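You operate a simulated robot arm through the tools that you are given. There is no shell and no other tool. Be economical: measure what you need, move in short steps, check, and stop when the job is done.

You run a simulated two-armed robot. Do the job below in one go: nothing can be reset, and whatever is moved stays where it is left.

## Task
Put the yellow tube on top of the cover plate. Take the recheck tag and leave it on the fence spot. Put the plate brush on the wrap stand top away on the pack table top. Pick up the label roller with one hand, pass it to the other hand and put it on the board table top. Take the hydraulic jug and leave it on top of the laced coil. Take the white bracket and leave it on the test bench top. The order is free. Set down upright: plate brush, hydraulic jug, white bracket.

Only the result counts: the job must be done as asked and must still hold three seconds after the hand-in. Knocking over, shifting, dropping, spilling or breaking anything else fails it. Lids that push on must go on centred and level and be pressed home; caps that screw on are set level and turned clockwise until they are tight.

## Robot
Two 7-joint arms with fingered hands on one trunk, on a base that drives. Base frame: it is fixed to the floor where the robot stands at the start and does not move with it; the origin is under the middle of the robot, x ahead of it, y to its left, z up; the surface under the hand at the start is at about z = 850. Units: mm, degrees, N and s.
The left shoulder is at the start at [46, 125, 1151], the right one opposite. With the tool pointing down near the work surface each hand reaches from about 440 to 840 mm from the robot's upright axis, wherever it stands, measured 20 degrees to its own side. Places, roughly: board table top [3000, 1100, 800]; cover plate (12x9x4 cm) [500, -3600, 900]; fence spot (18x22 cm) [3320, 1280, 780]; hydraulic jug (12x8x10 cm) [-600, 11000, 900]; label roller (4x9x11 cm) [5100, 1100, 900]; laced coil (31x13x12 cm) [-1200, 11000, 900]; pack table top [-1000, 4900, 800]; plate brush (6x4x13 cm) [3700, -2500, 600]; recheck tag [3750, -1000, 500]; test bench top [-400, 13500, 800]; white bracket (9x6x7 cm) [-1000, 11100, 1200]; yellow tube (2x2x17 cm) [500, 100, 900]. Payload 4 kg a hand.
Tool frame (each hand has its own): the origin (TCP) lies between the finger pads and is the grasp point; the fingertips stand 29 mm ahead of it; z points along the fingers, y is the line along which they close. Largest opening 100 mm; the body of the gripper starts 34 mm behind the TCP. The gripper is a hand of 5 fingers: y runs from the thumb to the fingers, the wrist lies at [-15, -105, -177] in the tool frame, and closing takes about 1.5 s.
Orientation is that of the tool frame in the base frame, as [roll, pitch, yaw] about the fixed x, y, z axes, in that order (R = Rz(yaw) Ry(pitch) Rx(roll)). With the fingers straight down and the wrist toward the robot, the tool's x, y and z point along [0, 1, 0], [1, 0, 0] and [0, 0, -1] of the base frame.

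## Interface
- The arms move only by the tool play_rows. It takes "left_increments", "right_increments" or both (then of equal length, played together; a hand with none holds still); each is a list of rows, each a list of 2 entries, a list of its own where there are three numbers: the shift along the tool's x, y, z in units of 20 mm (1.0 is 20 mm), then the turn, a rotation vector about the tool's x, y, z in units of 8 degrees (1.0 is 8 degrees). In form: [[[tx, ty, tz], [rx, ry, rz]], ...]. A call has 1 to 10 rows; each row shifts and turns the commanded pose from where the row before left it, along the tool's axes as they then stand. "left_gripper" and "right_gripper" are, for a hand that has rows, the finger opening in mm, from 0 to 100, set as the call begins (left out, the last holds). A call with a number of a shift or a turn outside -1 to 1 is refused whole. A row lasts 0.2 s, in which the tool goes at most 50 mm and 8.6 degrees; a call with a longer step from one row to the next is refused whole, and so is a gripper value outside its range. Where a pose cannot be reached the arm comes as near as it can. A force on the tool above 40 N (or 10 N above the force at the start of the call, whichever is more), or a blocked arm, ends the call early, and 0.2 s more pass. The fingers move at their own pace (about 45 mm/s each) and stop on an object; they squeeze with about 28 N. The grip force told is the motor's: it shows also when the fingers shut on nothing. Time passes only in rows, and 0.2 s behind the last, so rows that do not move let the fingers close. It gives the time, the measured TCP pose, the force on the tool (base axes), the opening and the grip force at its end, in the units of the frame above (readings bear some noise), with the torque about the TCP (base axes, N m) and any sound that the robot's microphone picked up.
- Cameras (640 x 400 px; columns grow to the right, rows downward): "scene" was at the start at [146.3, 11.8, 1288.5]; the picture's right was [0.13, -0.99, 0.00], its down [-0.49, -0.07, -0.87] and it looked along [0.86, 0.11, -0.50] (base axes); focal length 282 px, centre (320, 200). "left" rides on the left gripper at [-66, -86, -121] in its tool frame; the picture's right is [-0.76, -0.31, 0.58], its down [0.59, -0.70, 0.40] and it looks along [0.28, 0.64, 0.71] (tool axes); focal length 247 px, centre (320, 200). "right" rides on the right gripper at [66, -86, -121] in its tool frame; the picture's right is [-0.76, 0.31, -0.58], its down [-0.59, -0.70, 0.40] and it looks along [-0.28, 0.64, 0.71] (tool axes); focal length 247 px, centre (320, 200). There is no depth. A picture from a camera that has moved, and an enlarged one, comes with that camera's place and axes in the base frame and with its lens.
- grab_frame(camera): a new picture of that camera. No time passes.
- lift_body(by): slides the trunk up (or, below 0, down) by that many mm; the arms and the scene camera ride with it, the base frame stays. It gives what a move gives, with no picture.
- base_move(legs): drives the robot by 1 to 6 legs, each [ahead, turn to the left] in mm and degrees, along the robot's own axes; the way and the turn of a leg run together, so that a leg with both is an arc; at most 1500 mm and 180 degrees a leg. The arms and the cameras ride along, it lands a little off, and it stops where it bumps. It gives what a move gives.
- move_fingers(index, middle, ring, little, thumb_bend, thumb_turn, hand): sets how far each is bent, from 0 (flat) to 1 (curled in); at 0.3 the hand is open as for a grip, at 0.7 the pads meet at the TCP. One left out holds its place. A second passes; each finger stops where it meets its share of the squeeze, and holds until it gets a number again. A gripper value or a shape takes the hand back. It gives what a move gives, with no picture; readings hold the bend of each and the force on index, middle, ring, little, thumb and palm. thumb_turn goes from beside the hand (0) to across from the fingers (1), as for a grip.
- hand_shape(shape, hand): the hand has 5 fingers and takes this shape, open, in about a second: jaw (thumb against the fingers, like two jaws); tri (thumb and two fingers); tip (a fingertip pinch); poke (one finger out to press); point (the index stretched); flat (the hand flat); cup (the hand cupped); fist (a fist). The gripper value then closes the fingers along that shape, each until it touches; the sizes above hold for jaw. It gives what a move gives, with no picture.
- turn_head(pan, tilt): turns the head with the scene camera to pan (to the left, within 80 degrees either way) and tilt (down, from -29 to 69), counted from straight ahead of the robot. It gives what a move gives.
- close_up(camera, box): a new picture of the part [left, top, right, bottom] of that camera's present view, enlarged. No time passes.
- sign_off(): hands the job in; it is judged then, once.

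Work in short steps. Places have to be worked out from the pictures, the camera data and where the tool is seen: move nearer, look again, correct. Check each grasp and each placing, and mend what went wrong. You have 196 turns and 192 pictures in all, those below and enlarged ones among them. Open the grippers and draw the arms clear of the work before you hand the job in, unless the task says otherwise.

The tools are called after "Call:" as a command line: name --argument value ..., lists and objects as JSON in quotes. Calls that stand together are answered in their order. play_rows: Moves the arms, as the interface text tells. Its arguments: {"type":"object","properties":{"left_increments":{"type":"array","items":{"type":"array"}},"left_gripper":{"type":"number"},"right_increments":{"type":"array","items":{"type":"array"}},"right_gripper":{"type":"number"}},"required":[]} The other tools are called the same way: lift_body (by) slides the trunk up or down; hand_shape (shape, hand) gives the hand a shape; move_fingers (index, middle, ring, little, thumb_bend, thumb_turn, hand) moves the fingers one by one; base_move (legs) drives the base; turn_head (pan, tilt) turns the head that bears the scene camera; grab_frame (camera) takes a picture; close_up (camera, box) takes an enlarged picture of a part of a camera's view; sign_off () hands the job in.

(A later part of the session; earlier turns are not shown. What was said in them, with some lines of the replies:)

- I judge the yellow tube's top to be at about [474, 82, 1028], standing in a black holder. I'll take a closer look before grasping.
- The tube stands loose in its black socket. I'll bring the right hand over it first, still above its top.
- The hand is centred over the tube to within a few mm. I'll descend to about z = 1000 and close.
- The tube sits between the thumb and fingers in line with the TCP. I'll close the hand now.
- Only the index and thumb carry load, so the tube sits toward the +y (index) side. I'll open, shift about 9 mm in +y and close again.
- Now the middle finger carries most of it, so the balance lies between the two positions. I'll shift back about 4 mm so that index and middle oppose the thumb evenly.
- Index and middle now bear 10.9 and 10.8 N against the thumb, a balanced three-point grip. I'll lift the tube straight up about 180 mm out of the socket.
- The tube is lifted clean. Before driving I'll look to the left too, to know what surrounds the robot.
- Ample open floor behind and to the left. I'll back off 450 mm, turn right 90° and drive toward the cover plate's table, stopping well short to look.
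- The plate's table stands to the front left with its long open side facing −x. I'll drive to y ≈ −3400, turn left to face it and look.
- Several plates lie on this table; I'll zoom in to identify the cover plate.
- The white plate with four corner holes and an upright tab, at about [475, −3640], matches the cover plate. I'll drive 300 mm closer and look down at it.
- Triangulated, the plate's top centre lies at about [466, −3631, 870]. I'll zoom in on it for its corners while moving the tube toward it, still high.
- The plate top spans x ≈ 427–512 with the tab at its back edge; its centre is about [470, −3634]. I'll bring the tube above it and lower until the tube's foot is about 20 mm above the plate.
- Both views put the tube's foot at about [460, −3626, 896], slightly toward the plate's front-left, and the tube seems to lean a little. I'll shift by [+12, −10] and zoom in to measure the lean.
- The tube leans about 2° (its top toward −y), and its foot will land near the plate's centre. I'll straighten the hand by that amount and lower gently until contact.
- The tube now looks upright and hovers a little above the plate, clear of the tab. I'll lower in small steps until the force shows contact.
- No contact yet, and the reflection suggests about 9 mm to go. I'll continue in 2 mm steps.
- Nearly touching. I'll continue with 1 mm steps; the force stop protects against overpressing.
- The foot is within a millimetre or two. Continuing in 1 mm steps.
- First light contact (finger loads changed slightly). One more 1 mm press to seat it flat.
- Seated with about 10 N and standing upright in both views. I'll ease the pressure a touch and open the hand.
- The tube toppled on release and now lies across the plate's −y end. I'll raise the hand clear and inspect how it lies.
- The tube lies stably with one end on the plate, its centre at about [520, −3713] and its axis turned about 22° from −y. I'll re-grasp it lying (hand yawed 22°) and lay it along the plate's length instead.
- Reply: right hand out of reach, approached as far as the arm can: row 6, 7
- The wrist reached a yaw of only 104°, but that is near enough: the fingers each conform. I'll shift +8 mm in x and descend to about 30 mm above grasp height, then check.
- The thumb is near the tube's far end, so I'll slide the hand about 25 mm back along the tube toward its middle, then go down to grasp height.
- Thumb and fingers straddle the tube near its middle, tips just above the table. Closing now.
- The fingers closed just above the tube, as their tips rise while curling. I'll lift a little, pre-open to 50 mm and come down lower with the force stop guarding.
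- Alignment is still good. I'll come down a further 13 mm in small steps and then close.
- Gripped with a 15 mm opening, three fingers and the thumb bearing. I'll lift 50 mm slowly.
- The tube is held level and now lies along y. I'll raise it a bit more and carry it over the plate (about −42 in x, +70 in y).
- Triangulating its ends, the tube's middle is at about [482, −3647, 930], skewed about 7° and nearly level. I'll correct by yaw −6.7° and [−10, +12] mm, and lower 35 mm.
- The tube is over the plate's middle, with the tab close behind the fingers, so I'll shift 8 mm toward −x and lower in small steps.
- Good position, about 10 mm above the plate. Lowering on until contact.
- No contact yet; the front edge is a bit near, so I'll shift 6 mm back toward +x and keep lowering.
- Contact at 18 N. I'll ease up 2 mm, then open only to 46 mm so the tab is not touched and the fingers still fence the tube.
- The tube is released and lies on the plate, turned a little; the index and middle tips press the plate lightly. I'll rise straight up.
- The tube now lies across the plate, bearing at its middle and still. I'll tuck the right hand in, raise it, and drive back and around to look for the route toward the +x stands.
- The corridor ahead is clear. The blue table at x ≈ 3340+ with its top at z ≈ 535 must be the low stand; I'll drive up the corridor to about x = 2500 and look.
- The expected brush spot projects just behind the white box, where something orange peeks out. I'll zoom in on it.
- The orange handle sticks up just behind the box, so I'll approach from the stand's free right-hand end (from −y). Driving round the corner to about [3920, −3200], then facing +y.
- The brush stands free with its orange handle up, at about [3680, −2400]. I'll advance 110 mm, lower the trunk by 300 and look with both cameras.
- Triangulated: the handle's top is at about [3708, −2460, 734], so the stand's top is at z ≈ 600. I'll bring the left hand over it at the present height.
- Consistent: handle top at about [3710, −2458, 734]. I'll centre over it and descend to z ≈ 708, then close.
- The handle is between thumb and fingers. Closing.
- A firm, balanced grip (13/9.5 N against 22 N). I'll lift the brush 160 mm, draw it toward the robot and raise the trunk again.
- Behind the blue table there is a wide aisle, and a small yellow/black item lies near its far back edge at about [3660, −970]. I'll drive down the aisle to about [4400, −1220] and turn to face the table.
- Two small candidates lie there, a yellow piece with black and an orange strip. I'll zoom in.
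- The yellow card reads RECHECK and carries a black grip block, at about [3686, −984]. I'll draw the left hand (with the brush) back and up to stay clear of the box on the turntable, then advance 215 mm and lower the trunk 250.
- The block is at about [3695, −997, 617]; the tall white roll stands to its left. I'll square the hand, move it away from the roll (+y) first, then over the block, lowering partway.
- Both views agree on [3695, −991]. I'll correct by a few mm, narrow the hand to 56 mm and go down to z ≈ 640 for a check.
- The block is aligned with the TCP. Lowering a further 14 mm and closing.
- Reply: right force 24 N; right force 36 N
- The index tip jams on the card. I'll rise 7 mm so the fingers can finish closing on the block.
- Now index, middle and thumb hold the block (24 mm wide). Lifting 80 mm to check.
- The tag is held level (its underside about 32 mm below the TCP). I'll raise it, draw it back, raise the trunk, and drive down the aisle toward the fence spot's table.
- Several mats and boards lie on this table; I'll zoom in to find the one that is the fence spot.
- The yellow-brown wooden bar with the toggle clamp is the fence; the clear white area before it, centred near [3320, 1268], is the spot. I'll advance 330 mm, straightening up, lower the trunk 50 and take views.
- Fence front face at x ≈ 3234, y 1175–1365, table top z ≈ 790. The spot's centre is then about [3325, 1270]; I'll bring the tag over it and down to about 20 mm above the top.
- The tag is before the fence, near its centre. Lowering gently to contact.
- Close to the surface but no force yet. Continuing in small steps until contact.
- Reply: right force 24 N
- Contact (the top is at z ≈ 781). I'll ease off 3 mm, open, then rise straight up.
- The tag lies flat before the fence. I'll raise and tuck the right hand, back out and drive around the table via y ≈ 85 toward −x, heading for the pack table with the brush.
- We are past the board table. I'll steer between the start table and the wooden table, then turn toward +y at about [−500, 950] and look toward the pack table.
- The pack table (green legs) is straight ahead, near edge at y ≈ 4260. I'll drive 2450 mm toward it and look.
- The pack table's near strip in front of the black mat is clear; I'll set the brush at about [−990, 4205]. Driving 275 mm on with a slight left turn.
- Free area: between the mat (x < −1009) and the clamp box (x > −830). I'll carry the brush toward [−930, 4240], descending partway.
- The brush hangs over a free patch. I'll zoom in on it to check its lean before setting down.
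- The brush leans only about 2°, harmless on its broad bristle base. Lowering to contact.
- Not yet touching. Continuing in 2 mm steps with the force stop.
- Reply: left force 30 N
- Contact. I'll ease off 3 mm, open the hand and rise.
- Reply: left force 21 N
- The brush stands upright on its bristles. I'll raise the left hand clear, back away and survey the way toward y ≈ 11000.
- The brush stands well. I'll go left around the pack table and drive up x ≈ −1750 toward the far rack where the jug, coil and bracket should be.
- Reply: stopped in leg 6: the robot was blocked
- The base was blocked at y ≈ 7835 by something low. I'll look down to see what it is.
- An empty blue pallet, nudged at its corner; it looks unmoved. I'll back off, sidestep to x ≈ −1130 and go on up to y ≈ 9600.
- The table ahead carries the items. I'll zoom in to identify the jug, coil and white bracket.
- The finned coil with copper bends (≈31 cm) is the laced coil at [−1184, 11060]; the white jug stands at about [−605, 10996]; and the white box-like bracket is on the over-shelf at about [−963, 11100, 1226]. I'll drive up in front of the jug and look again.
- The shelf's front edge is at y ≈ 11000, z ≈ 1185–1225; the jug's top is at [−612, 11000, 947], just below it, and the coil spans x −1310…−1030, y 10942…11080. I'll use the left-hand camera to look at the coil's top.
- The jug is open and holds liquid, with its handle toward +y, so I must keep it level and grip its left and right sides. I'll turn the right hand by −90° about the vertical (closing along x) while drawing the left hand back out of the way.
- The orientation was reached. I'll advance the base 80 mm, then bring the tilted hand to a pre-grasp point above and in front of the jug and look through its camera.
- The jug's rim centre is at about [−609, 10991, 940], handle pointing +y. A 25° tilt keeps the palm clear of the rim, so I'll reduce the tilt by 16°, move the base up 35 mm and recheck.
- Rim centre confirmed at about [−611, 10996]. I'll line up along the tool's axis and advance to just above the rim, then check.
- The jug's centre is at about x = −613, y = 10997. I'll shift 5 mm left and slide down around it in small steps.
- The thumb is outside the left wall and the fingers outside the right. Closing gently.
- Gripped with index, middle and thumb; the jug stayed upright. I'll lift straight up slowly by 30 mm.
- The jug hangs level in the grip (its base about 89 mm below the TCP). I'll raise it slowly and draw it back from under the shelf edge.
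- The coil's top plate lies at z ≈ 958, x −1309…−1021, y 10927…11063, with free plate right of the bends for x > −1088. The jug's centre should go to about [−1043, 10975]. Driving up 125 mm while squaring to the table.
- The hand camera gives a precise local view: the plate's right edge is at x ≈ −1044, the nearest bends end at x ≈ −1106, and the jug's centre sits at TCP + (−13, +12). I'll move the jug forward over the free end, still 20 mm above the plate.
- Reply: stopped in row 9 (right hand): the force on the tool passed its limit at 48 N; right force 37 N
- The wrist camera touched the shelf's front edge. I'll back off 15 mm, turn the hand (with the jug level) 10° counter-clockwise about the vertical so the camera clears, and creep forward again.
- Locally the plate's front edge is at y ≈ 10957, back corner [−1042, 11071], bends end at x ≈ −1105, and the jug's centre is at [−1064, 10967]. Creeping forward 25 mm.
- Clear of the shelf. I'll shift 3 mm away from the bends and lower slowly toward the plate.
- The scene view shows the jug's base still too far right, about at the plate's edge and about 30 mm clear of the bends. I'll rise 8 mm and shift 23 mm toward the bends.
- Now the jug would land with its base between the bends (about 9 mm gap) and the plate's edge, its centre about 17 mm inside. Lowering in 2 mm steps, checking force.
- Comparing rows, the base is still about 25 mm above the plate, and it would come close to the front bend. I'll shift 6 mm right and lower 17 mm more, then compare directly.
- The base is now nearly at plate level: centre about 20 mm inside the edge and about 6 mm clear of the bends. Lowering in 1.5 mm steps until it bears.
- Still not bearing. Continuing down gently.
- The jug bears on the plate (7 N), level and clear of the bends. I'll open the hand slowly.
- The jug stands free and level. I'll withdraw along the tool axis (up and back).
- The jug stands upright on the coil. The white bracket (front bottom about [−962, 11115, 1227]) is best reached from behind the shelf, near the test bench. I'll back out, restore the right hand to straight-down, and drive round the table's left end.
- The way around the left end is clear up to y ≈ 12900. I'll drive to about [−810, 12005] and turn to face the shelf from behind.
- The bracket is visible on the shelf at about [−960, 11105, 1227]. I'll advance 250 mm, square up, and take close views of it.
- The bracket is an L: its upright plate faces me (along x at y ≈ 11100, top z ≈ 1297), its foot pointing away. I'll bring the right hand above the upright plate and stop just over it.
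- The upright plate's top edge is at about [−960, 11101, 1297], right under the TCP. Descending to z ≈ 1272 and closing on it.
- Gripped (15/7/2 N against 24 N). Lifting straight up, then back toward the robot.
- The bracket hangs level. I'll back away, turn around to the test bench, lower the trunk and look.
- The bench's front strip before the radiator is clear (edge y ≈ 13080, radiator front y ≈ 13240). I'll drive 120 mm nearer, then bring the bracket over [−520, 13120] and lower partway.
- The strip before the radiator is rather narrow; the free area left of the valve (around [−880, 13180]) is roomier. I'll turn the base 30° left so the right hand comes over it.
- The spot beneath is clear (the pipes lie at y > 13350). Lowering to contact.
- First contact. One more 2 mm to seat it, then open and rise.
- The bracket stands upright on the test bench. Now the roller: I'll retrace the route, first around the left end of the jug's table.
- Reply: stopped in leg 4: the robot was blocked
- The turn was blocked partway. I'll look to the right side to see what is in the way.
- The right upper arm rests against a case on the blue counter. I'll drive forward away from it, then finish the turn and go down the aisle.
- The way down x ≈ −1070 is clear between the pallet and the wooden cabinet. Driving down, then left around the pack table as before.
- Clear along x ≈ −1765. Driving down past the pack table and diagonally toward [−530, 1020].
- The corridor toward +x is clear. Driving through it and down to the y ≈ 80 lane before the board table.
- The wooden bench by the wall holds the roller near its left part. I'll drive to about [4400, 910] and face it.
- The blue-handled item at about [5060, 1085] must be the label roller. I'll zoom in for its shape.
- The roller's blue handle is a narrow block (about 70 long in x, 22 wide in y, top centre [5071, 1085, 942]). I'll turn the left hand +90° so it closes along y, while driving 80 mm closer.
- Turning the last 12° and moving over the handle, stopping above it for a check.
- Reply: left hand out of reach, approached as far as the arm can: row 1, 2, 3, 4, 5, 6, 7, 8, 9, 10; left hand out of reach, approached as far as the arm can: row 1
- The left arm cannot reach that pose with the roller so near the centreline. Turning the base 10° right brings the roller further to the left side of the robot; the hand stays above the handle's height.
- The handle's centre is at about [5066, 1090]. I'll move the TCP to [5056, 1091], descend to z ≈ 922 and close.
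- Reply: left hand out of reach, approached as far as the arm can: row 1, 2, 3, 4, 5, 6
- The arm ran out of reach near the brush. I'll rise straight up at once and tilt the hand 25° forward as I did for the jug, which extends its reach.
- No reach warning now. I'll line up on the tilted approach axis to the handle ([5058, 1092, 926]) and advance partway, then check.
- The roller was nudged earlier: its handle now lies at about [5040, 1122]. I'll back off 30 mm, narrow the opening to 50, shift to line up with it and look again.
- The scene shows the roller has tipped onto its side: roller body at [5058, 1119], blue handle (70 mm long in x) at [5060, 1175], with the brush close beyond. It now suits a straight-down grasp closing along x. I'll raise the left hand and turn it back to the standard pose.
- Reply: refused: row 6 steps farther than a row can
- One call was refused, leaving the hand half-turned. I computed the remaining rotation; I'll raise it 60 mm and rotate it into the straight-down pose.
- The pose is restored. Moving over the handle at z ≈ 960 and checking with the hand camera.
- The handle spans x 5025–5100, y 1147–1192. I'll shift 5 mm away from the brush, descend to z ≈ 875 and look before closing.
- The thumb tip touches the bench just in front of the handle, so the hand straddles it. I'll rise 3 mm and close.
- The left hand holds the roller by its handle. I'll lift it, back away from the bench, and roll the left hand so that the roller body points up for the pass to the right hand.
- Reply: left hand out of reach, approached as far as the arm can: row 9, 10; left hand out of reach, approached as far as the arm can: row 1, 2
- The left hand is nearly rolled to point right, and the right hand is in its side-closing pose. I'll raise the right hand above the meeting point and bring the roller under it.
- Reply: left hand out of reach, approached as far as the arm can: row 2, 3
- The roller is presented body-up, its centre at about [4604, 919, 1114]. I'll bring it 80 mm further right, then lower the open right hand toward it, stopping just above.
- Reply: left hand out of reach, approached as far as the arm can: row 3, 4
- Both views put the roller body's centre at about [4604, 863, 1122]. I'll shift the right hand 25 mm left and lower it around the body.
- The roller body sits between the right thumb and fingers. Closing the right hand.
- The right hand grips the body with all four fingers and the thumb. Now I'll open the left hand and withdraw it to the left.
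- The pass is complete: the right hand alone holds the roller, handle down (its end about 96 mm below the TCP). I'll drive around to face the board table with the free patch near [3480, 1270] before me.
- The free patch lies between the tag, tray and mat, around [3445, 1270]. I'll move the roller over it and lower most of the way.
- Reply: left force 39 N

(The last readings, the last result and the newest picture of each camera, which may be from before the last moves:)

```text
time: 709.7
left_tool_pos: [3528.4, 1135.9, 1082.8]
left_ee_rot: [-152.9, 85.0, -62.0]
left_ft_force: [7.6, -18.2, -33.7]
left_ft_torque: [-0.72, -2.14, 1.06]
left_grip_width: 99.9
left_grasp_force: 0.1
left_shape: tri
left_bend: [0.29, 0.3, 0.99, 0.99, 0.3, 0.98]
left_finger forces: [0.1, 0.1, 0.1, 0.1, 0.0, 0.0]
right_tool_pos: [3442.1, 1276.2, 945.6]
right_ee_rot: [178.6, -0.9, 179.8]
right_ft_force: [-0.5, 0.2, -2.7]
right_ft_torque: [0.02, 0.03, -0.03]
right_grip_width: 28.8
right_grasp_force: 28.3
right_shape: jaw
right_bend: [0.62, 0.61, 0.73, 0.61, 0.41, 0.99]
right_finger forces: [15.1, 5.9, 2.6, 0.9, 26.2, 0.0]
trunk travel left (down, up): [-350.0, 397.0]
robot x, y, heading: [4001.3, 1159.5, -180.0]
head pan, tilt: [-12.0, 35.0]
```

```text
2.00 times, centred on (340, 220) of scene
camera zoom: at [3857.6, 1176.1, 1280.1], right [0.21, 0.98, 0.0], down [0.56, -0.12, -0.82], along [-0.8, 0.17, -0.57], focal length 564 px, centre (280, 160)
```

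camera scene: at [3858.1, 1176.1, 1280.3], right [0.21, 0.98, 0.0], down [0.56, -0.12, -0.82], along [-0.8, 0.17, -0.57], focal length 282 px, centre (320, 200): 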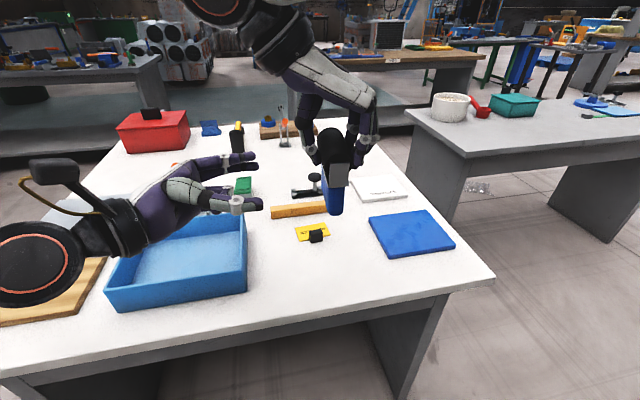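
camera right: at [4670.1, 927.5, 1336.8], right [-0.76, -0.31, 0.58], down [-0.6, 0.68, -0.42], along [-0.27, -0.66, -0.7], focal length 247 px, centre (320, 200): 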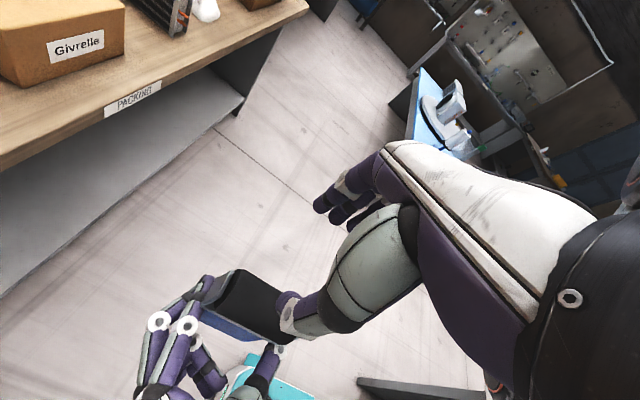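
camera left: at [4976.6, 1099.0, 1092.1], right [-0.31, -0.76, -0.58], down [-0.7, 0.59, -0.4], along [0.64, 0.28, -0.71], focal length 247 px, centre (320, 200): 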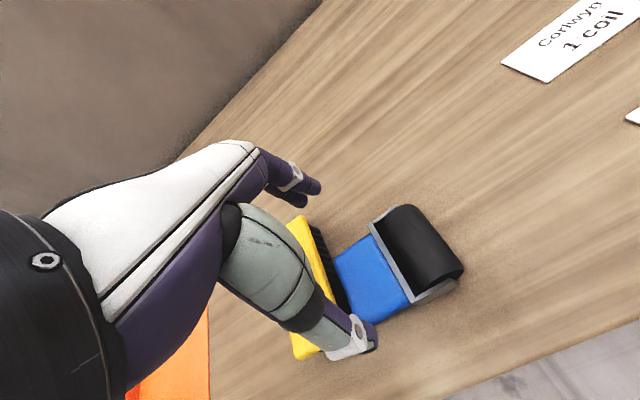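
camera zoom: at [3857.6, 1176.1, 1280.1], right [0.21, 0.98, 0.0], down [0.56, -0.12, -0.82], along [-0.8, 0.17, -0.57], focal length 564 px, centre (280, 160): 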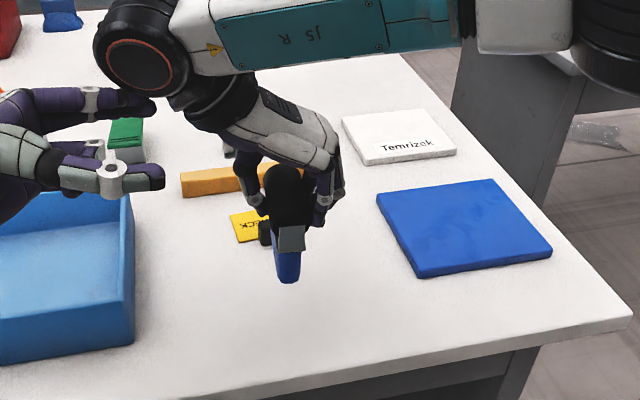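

The right wrist is touching the left fingers, so I'll withdraw the left hand sideways first.

Call:
play_rows --left_increments '[[[0, 0, -0.5], [0, 0, 0]], [[0, 0, -1], [0, 0, 0]], [[0, 0, -1], [0, 0, 0]], [[0, 0, -1], [0, 0, 0]], [[0, 0, -1], [0, 0, 0]], [[0, 0, -1], [0, 0, 0]], [[0, 0, -1], [0, 0, 0]]]'

Call:
play_rows --right_increments '[[[0, 0, 0.8], [0, 0, 0]], [[0, 0, 0.8], [0, 0, 0]], [[0, 0, 0.5], [0, 0, 0]], [[0, 0, 0.3], [0, 0, 0]], [[0, 0, 0.2], [0, 0, 0]], [[0, 0, 0.2], [0, 0, 0]], [[0, 0, 0], [0, 0, 0]]]'

Call:
close_up --camera "scene" --box '[200, 120, 480, 320]'

```text
time: 711.3
left_tool_pos: [3528.1, 1005.6, 1097.5]
left_ee_rot: [-163.3, 85.9, -72.5]
left_ft_force: [0.3, -0.6, 0.0]
left_ft_torque: [-0.01, 0.0, 0.01]
left_grip_width: 100.1
left_grasp_force: 0.0
left_shape: tri
left_bend: [0.3, 0.3, 0.99, 0.99, 0.3, 0.98]
left_finger forces: [0.0, 0.0, 0.1, 0.1, 0.0, 0.0]
right_tool_pos: [3444.9, 1276.1, 942.6]
right_ee_rot: [178.5, -0.4, -179.8]
right_ft_force: [0.4, 0.2, -1.7]
right_ft_torque: [0.02, 0.02, -0.02]
right_grip_width: 28.6
right_grasp_force: 27.8
right_shape: jaw
right_bend: [0.62, 0.61, 0.73, 0.61, 0.41, 0.99]
right_finger forces: [15.3, 5.9, 2.6, 0.9, 26.2, 0.1]
trunk travel left (down, up): [-350.0, 397.0]
robot x, y, heading: [4004.1, 1155.8, -179.9]
head pan, tilt: [-12.0, 35.0]
```

```text
time: 712.9
left_tool_pos: [3527.7, 1006.3, 1097.5]
left_ee_rot: [-162.6, 85.9, -71.8]
left_ft_force: [-0.4, -0.1, 0.2]
left_ft_torque: [0.01, 0.0, -0.02]
left_grip_width: 100.0
left_grasp_force: 0.1
left_shape: tri
left_bend: [0.3, 0.3, 0.99, 0.99, 0.3, 0.98]
left_finger forces: [0.1, 0.0, 0.0, 0.0, 0.1, 0.0]
right_tool_pos: [3442.4, 1277.5, 887.4]
right_ee_rot: [178.5, -0.4, -179.9]
right_ft_force: [-0.3, 0.4, -1.2]
right_ft_torque: [0.01, 0.03, -0.04]
right_grip_width: 28.7
right_grasp_force: 28.1
right_shape: jaw
right_bend: [0.62, 0.61, 0.73, 0.61, 0.41, 0.99]
right_finger forces: [15.2, 5.9, 2.6, 0.9, 26.2, 0.0]
trunk travel left (down, up): [-350.0, 397.0]
robot x, y, heading: [4000.4, 1157.6, -179.4]
head pan, tilt: [-12.0, 35.0]
```

```text
2.00 times, centred on (340, 220) of scene
camera zoom: at [3857.9, 1176.1, 1280.2], right [0.21, 0.98, 0.0], down [0.56, -0.12, -0.82], along [-0.8, 0.17, -0.57], focal length 564 px, centre (280, 160)
```

zoom: 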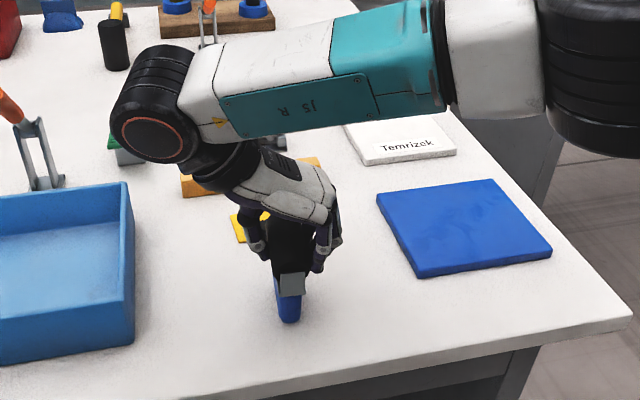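

The handle end is near the table and the patch is clear. Lowering in 2–3 mm steps to contact.

Call:
play_rows --right_increments '[[[0, 0, 0.15], [0, 0, 0]], [[0, 0, 0.15], [0, 0, 0]], [[0, 0, 0.1], [0, 0, 0]], [[0, 0, 0.1], [0, 0, 0]], [[0, 0, 0.1], [0, 0, 0]], [[0, 0, 0], [0, 0, 0]]]'

Call:
play_rows --right_increments '[[[0, 0, 0.1], [0, 0, 0]], [[0, 0, 0.1], [0, 0, 0]], [[0, 0, 0], [0, 0, 0]]]'

```text
time: 714.3
left_tool_pos: [3528.4, 1006.9, 1098.5]
left_ee_rot: [-162.5, 85.9, -71.8]
left_ft_force: [0.3, 0.7, -0.7]
left_ft_torque: [0.0, 0.05, 0.05]
left_grip_width: 99.7
left_grasp_force: 0.1
left_shape: tri
left_bend: [0.3, 0.3, 0.99, 0.99, 0.3, 0.98]
left_finger forces: [0.1, 0.1, 0.0, 0.0, 0.1, 0.0]
right_tool_pos: [3443.1, 1276.6, 875.2]
right_ee_rot: [178.5, -0.5, -180.0]
right_ft_force: [-1.9, 1.1, 4.0]
right_ft_torque: [-0.05, -0.04, 0.04]
right_grip_width: 28.7
right_grasp_force: 28.1
right_shape: jaw
right_bend: [0.62, 0.61, 0.73, 0.62, 0.41, 0.99]
right_finger forces: [15.8, 6.1, 2.6, 0.6, 25.9, 0.0]
trunk travel left (down, up): [-350.0, 397.0]
robot x, y, heading: [4004.6, 1158.3, -180.0]
head pan, tilt: [-12.0, 35.0]
```

```text
time: 715.1
left_tool_pos: [3528.6, 1007.6, 1098.1]
left_ee_rot: [-162.8, 86.0, -72.1]
left_ft_force: [0.1, -0.7, -0.1]
left_ft_torque: [0.02, -0.01, 0.02]
left_grip_width: 99.9
left_grasp_force: 0.1
left_shape: tri
left_bend: [0.3, 0.3, 0.99, 0.99, 0.3, 0.98]
left_finger forces: [0.0, 0.0, 0.1, 0.0, 0.0, 0.0]
right_tool_pos: [3442.6, 1278.3, 873.1]
right_ee_rot: [178.4, -0.7, -179.9]
right_ft_force: [-9.0, 6.2, 18.6]
right_ft_torque: [0.08, 0.05, 0.07]
right_grip_width: 29.2
right_grasp_force: 28.0
right_shape: jaw
right_bend: [0.61, 0.61, 0.73, 0.63, 0.4, 0.98]
right_finger forces: [17.7, 7.6, 2.3, 0.5, 26.0, 0.0]
trunk travel left (down, up): [-350.0, 397.0]
robot x, y, heading: [4001.9, 1157.8, -179.8]
head pan, tilt: [-12.0, 35.0]
```

In contact. Easing off 2 mm and opening only to 64 mm so the fingers still fence it.

Call:
play_rows --right_increments '[[[0, 0, -0.12], [0, 0, 0]], [[0, 0, 0], [0, 0, 0]]]'

Call:
play_rows --right_increments '[[[0, 0, 0], [0, 0, 0]], [[0, 0, 0], [0, 0, 0]], [[0, 0, 0], [0, 0, 0]], [[0, 0, 0], [0, 0, 0]], [[0, 0, 0], [0, 0, 0]]]' --right_gripper 64

Call:
close_up --camera "right" --box '[100, 120, 420, 380]'

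```text
time: 715.7
left_tool_pos: [3526.4, 1007.3, 1097.8]
left_ee_rot: [-162.6, 85.9, -71.8]
left_ft_force: [0.1, 0.1, -0.7]
left_ft_torque: [-0.01, -0.02, -0.02]
left_grip_width: 99.8
left_grasp_force: 0.0
left_shape: tri
left_bend: [0.3, 0.3, 0.99, 0.99, 0.3, 0.98]
left_finger forces: [0.0, 0.0, 0.1, 0.0, 0.0, 0.0]
right_tool_pos: [3443.7, 1276.3, 874.0]
right_ee_rot: [178.5, -0.3, -179.9]
right_ft_force: [-8.1, 5.7, 15.1]
right_ft_torque: [0.12, 0.15, 0.04]
right_grip_width: 29.0
right_grasp_force: 27.5
right_shape: jaw
right_bend: [0.61, 0.61, 0.73, 0.63, 0.4, 0.98]
right_finger forces: [17.3, 7.7, 2.5, 0.6, 26.2, 0.1]
trunk travel left (down, up): [-350.0, 397.0]
robot x, y, heading: [4004.0, 1159.1, -180.0]
head pan, tilt: [-12.0, 35.0]
```

```text
time: 716.9
left_tool_pos: [3528.4, 1006.7, 1096.9]
left_ee_rot: [-164.6, 86.0, -73.7]
left_ft_force: [-0.3, 0.1, -0.4]
left_ft_torque: [-0.01, -0.02, 0.02]
left_grip_width: 99.9
left_grasp_force: 0.1
left_shape: tri
left_bend: [0.3, 0.3, 0.99, 0.99, 0.3, 0.98]
left_finger forces: [0.0, 0.0, 0.0, 0.0, 0.2, 0.0]
right_tool_pos: [3443.2, 1277.6, 874.8]
right_ee_rot: [178.5, -0.4, -179.9]
right_ft_force: [0.7, -0.1, 0.1]
right_ft_torque: [-0.02, 0.0, -0.01]
right_grip_width: 64.0
right_grasp_force: 0.0
right_shape: jaw
right_bend: [0.4, 0.37, 0.27, 0.43, 0.31, 1.0]
right_finger forces: [0.0, 0.0, 0.0, 0.0, 0.0, 0.0]
trunk travel left (down, up): [-350.0, 397.0]
robot x, y, heading: [4001.4, 1154.6, -179.8]
head pan, tilt: [-12.0, 35.0]
```

```text
1.54 times, centred on (260, 250) of right
camera zoom: at [3379.8, 1187.4, 991.9], right [0.76, 0.29, 0.58], down [0.59, -0.69, -0.42], along [0.28, 0.66, -0.7], focal length 380 px, centre (412, 123)
```

zoom: 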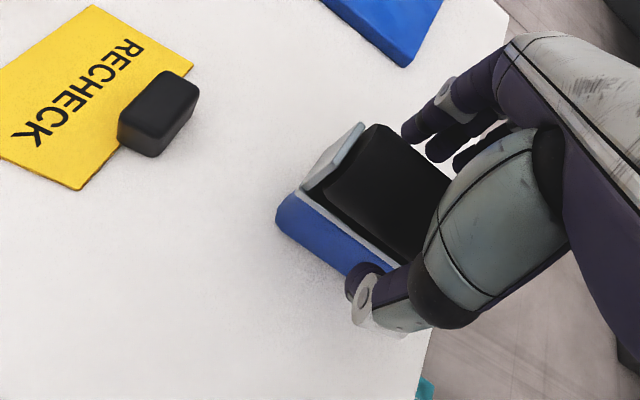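

The roller is free of the grip. Rising slowly straight up, then checking.

Call:
play_rows --right_increments '[[[0, 0, -0.3], [0, 0, 0]], [[0, 0, -0.5], [0, 0, 0]], [[0, 0, -0.6], [0, 0, 0]], [[0, 0, -0.8], [0, 0, 0]], [[0, 0, -1], [0, 0, 0]], [[0, 0, -1], [0, 0, 0]], [[0, 0, -1], [0, 0, 0]], [[0, 0, -1], [0, 0, 0]], [[0, 0, -1], [0, 0, 0]], [[0, 0, -1], [0, 0, 0]]]' --right_gripper 90

Call:
grab_frame --camera "scene"

```text
time: 719.1
left_tool_pos: [3529.2, 1007.2, 1097.9]
left_ee_rot: [-162.4, 86.0, -71.5]
left_ft_force: [0.6, -0.1, 0.1]
left_ft_torque: [0.01, 0.02, 0.0]
left_grip_width: 100.0
left_grasp_force: 0.1
left_shape: tri
left_bend: [0.3, 0.3, 0.99, 0.99, 0.3, 0.98]
left_finger forces: [0.1, 0.0, 0.0, 0.0, 0.0, 0.0]
right_tool_pos: [3444.0, 1274.8, 1037.2]
right_ee_rot: [178.5, -0.3, -179.8]
right_ft_force: [-0.4, 1.2, 0.2]
right_ft_torque: [0.02, -0.03, 0.0]
right_grip_width: 89.6
right_grasp_force: 0.1
right_shape: jaw
right_bend: [0.34, 0.31, 0.25, 0.33, 0.3, 0.98]
right_finger forces: [0.0, 0.0, 0.0, 0.1, 0.0, 0.0]
trunk travel left (down, up): [-350.0, 397.0]
robot x, y, heading: [4001.9, 1160.7, -179.8]
head pan, tilt: [-12.0, 35.0]
```

```text
5 pictures are left
camera scene: at [3858.4, 1175.9, 1280.3], right [0.21, 0.98, 0.0], down [0.56, -0.12, -0.82], along [-0.8, 0.17, -0.57], focal length 282 px, centre (320, 200)
```

scene: 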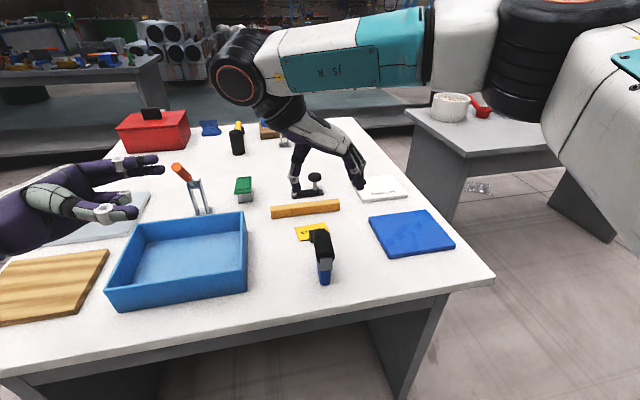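

The roller stands on the board table top (on its handle end), clear of everything. I'll raise the hand further, back away and verify after a few seconds.

Call:
play_rows --right_increments '[[[0, 0, -1], [0, 0, 0]], [[0, 0, -1], [0, 0, 0]], [[0, 0, -1], [0, 0, 0]], [[0, 0, -1], [0, 0, 0]], [[0, 0, 0], [0, 0, 0]]]' --right_gripper 100

Call:
base_move --legs '[[-300, 0]]'

Call:
grab_frame --camera "scene"

```text
time: 720.3
left_tool_pos: [3527.7, 1006.4, 1097.4]
left_ee_rot: [-162.8, 85.9, -71.9]
left_ft_force: [0.2, -0.2, 0.1]
left_ft_torque: [-0.03, -0.01, 0.01]
left_grip_width: 100.0
left_grasp_force: 0.1
left_shape: tri
left_bend: [0.3, 0.3, 0.99, 0.99, 0.3, 0.98]
left_finger forces: [0.1, 0.1, 0.0, 0.0, 0.0, 0.1]
right_tool_pos: [3444.5, 1272.4, 1115.5]
right_ee_rot: [178.5, -0.4, -179.8]
right_ft_force: [0.0, -0.3, -0.3]
right_ft_torque: [0.03, -0.03, -0.01]
right_grip_width: 99.8
right_grasp_force: 0.1
right_shape: jaw
right_bend: [0.3, 0.3, 0.3, 0.3, 0.3, 0.98]
right_finger forces: [0.1, 0.0, 0.0, 0.0, 0.1, 0.0]
trunk travel left (down, up): [-350.0, 397.0]
robot x, y, heading: [4002.1, 1152.4, -179.8]
head pan, tilt: [-12.0, 35.0]
```

```text
time: 722.4
left_tool_pos: [3828.8, 1002.6, 1098.0]
left_ee_rot: [-163.7, 85.9, -72.1]
left_ft_force: [-0.5, 0.1, 0.4]
left_ft_torque: [0.04, -0.03, 0.07]
left_grip_width: 100.1
left_grasp_force: 0.1
left_shape: tri
left_bend: [0.3, 0.3, 0.99, 0.99, 0.3, 0.98]
left_finger forces: [0.0, 0.0, 0.0, 0.0, 0.0, 0.0]
right_tool_pos: [3741.3, 1267.3, 1116.3]
right_ee_rot: [178.5, -0.4, -179.0]
right_ft_force: [0.7, 0.0, -0.4]
right_ft_torque: [0.05, 0.01, -0.01]
right_grip_width: 99.7
right_grasp_force: 0.1
right_shape: jaw
right_bend: [0.3, 0.3, 0.3, 0.3, 0.3, 0.98]
right_finger forces: [0.0, 0.1, 0.0, 0.0, 0.1, 0.0]
trunk travel left (down, up): [-350.0, 397.0]
robot x, y, heading: [4301.0, 1159.5, -179.0]
head pan, tilt: [-12.0, 35.0]
```

```text
4 pictures are left
camera scene: at [4156.5, 1176.4, 1280.3], right [0.19, 0.98, 0.0], down [0.56, -0.11, -0.82], along [-0.8, 0.16, -0.57], focal length 282 px, centre (320, 200)
```

scene: 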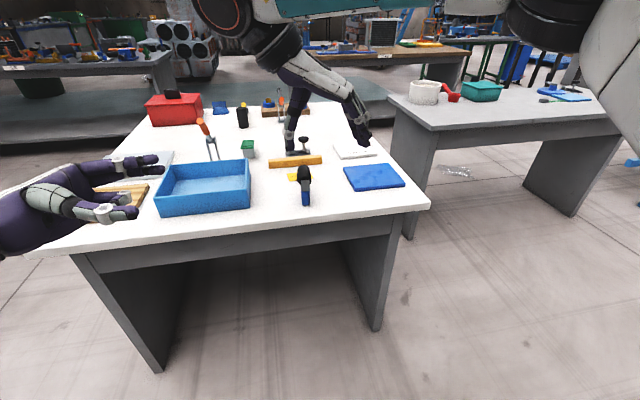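

The roller stands still on the board table top, the tag lies before the fence, and both hands are open and clear. All six parts are done; handing in.

Call:
sign_off

```text
The job is handed in.
```

I handed the job in with all six items where you asked. The brush, jug and bracket were upright when I last saw them, but three bumps along the way could count against it.

- **Yellow tube:** I stood it on the cover plate and it toppled when I let go. I picked it up again and laid it across the plate, where it stayed put.
- **Recheck tag:** flat on the fence spot, just in front of the wooden fence.
- **Plate brush:** upright on the pack table top.
- **Label roller:** I tipped it over while reaching for it. I then picked it up with the left hand, passed it to the right and set it on the board table top. It stands upside down on its handle end.
- **Hydraulic jug:** upright on the free end of the laced coil, next to the copper bends. Part of its base overhangs the coil's edge, and nothing spilled that I could see.
- **White bracket:** upright on the test bench top.

The bumps:
- **Blue pallet:** the base touched one corner of it. It looked unmoved afterwards.
- **Shelf above the jug:** the right wrist camera pressed its front edge at about 48 N while I was placing the jug.
- **Case on the blue counter:** the right arm blocked against it during a turn, and I did not check afterwards whether it had moved.
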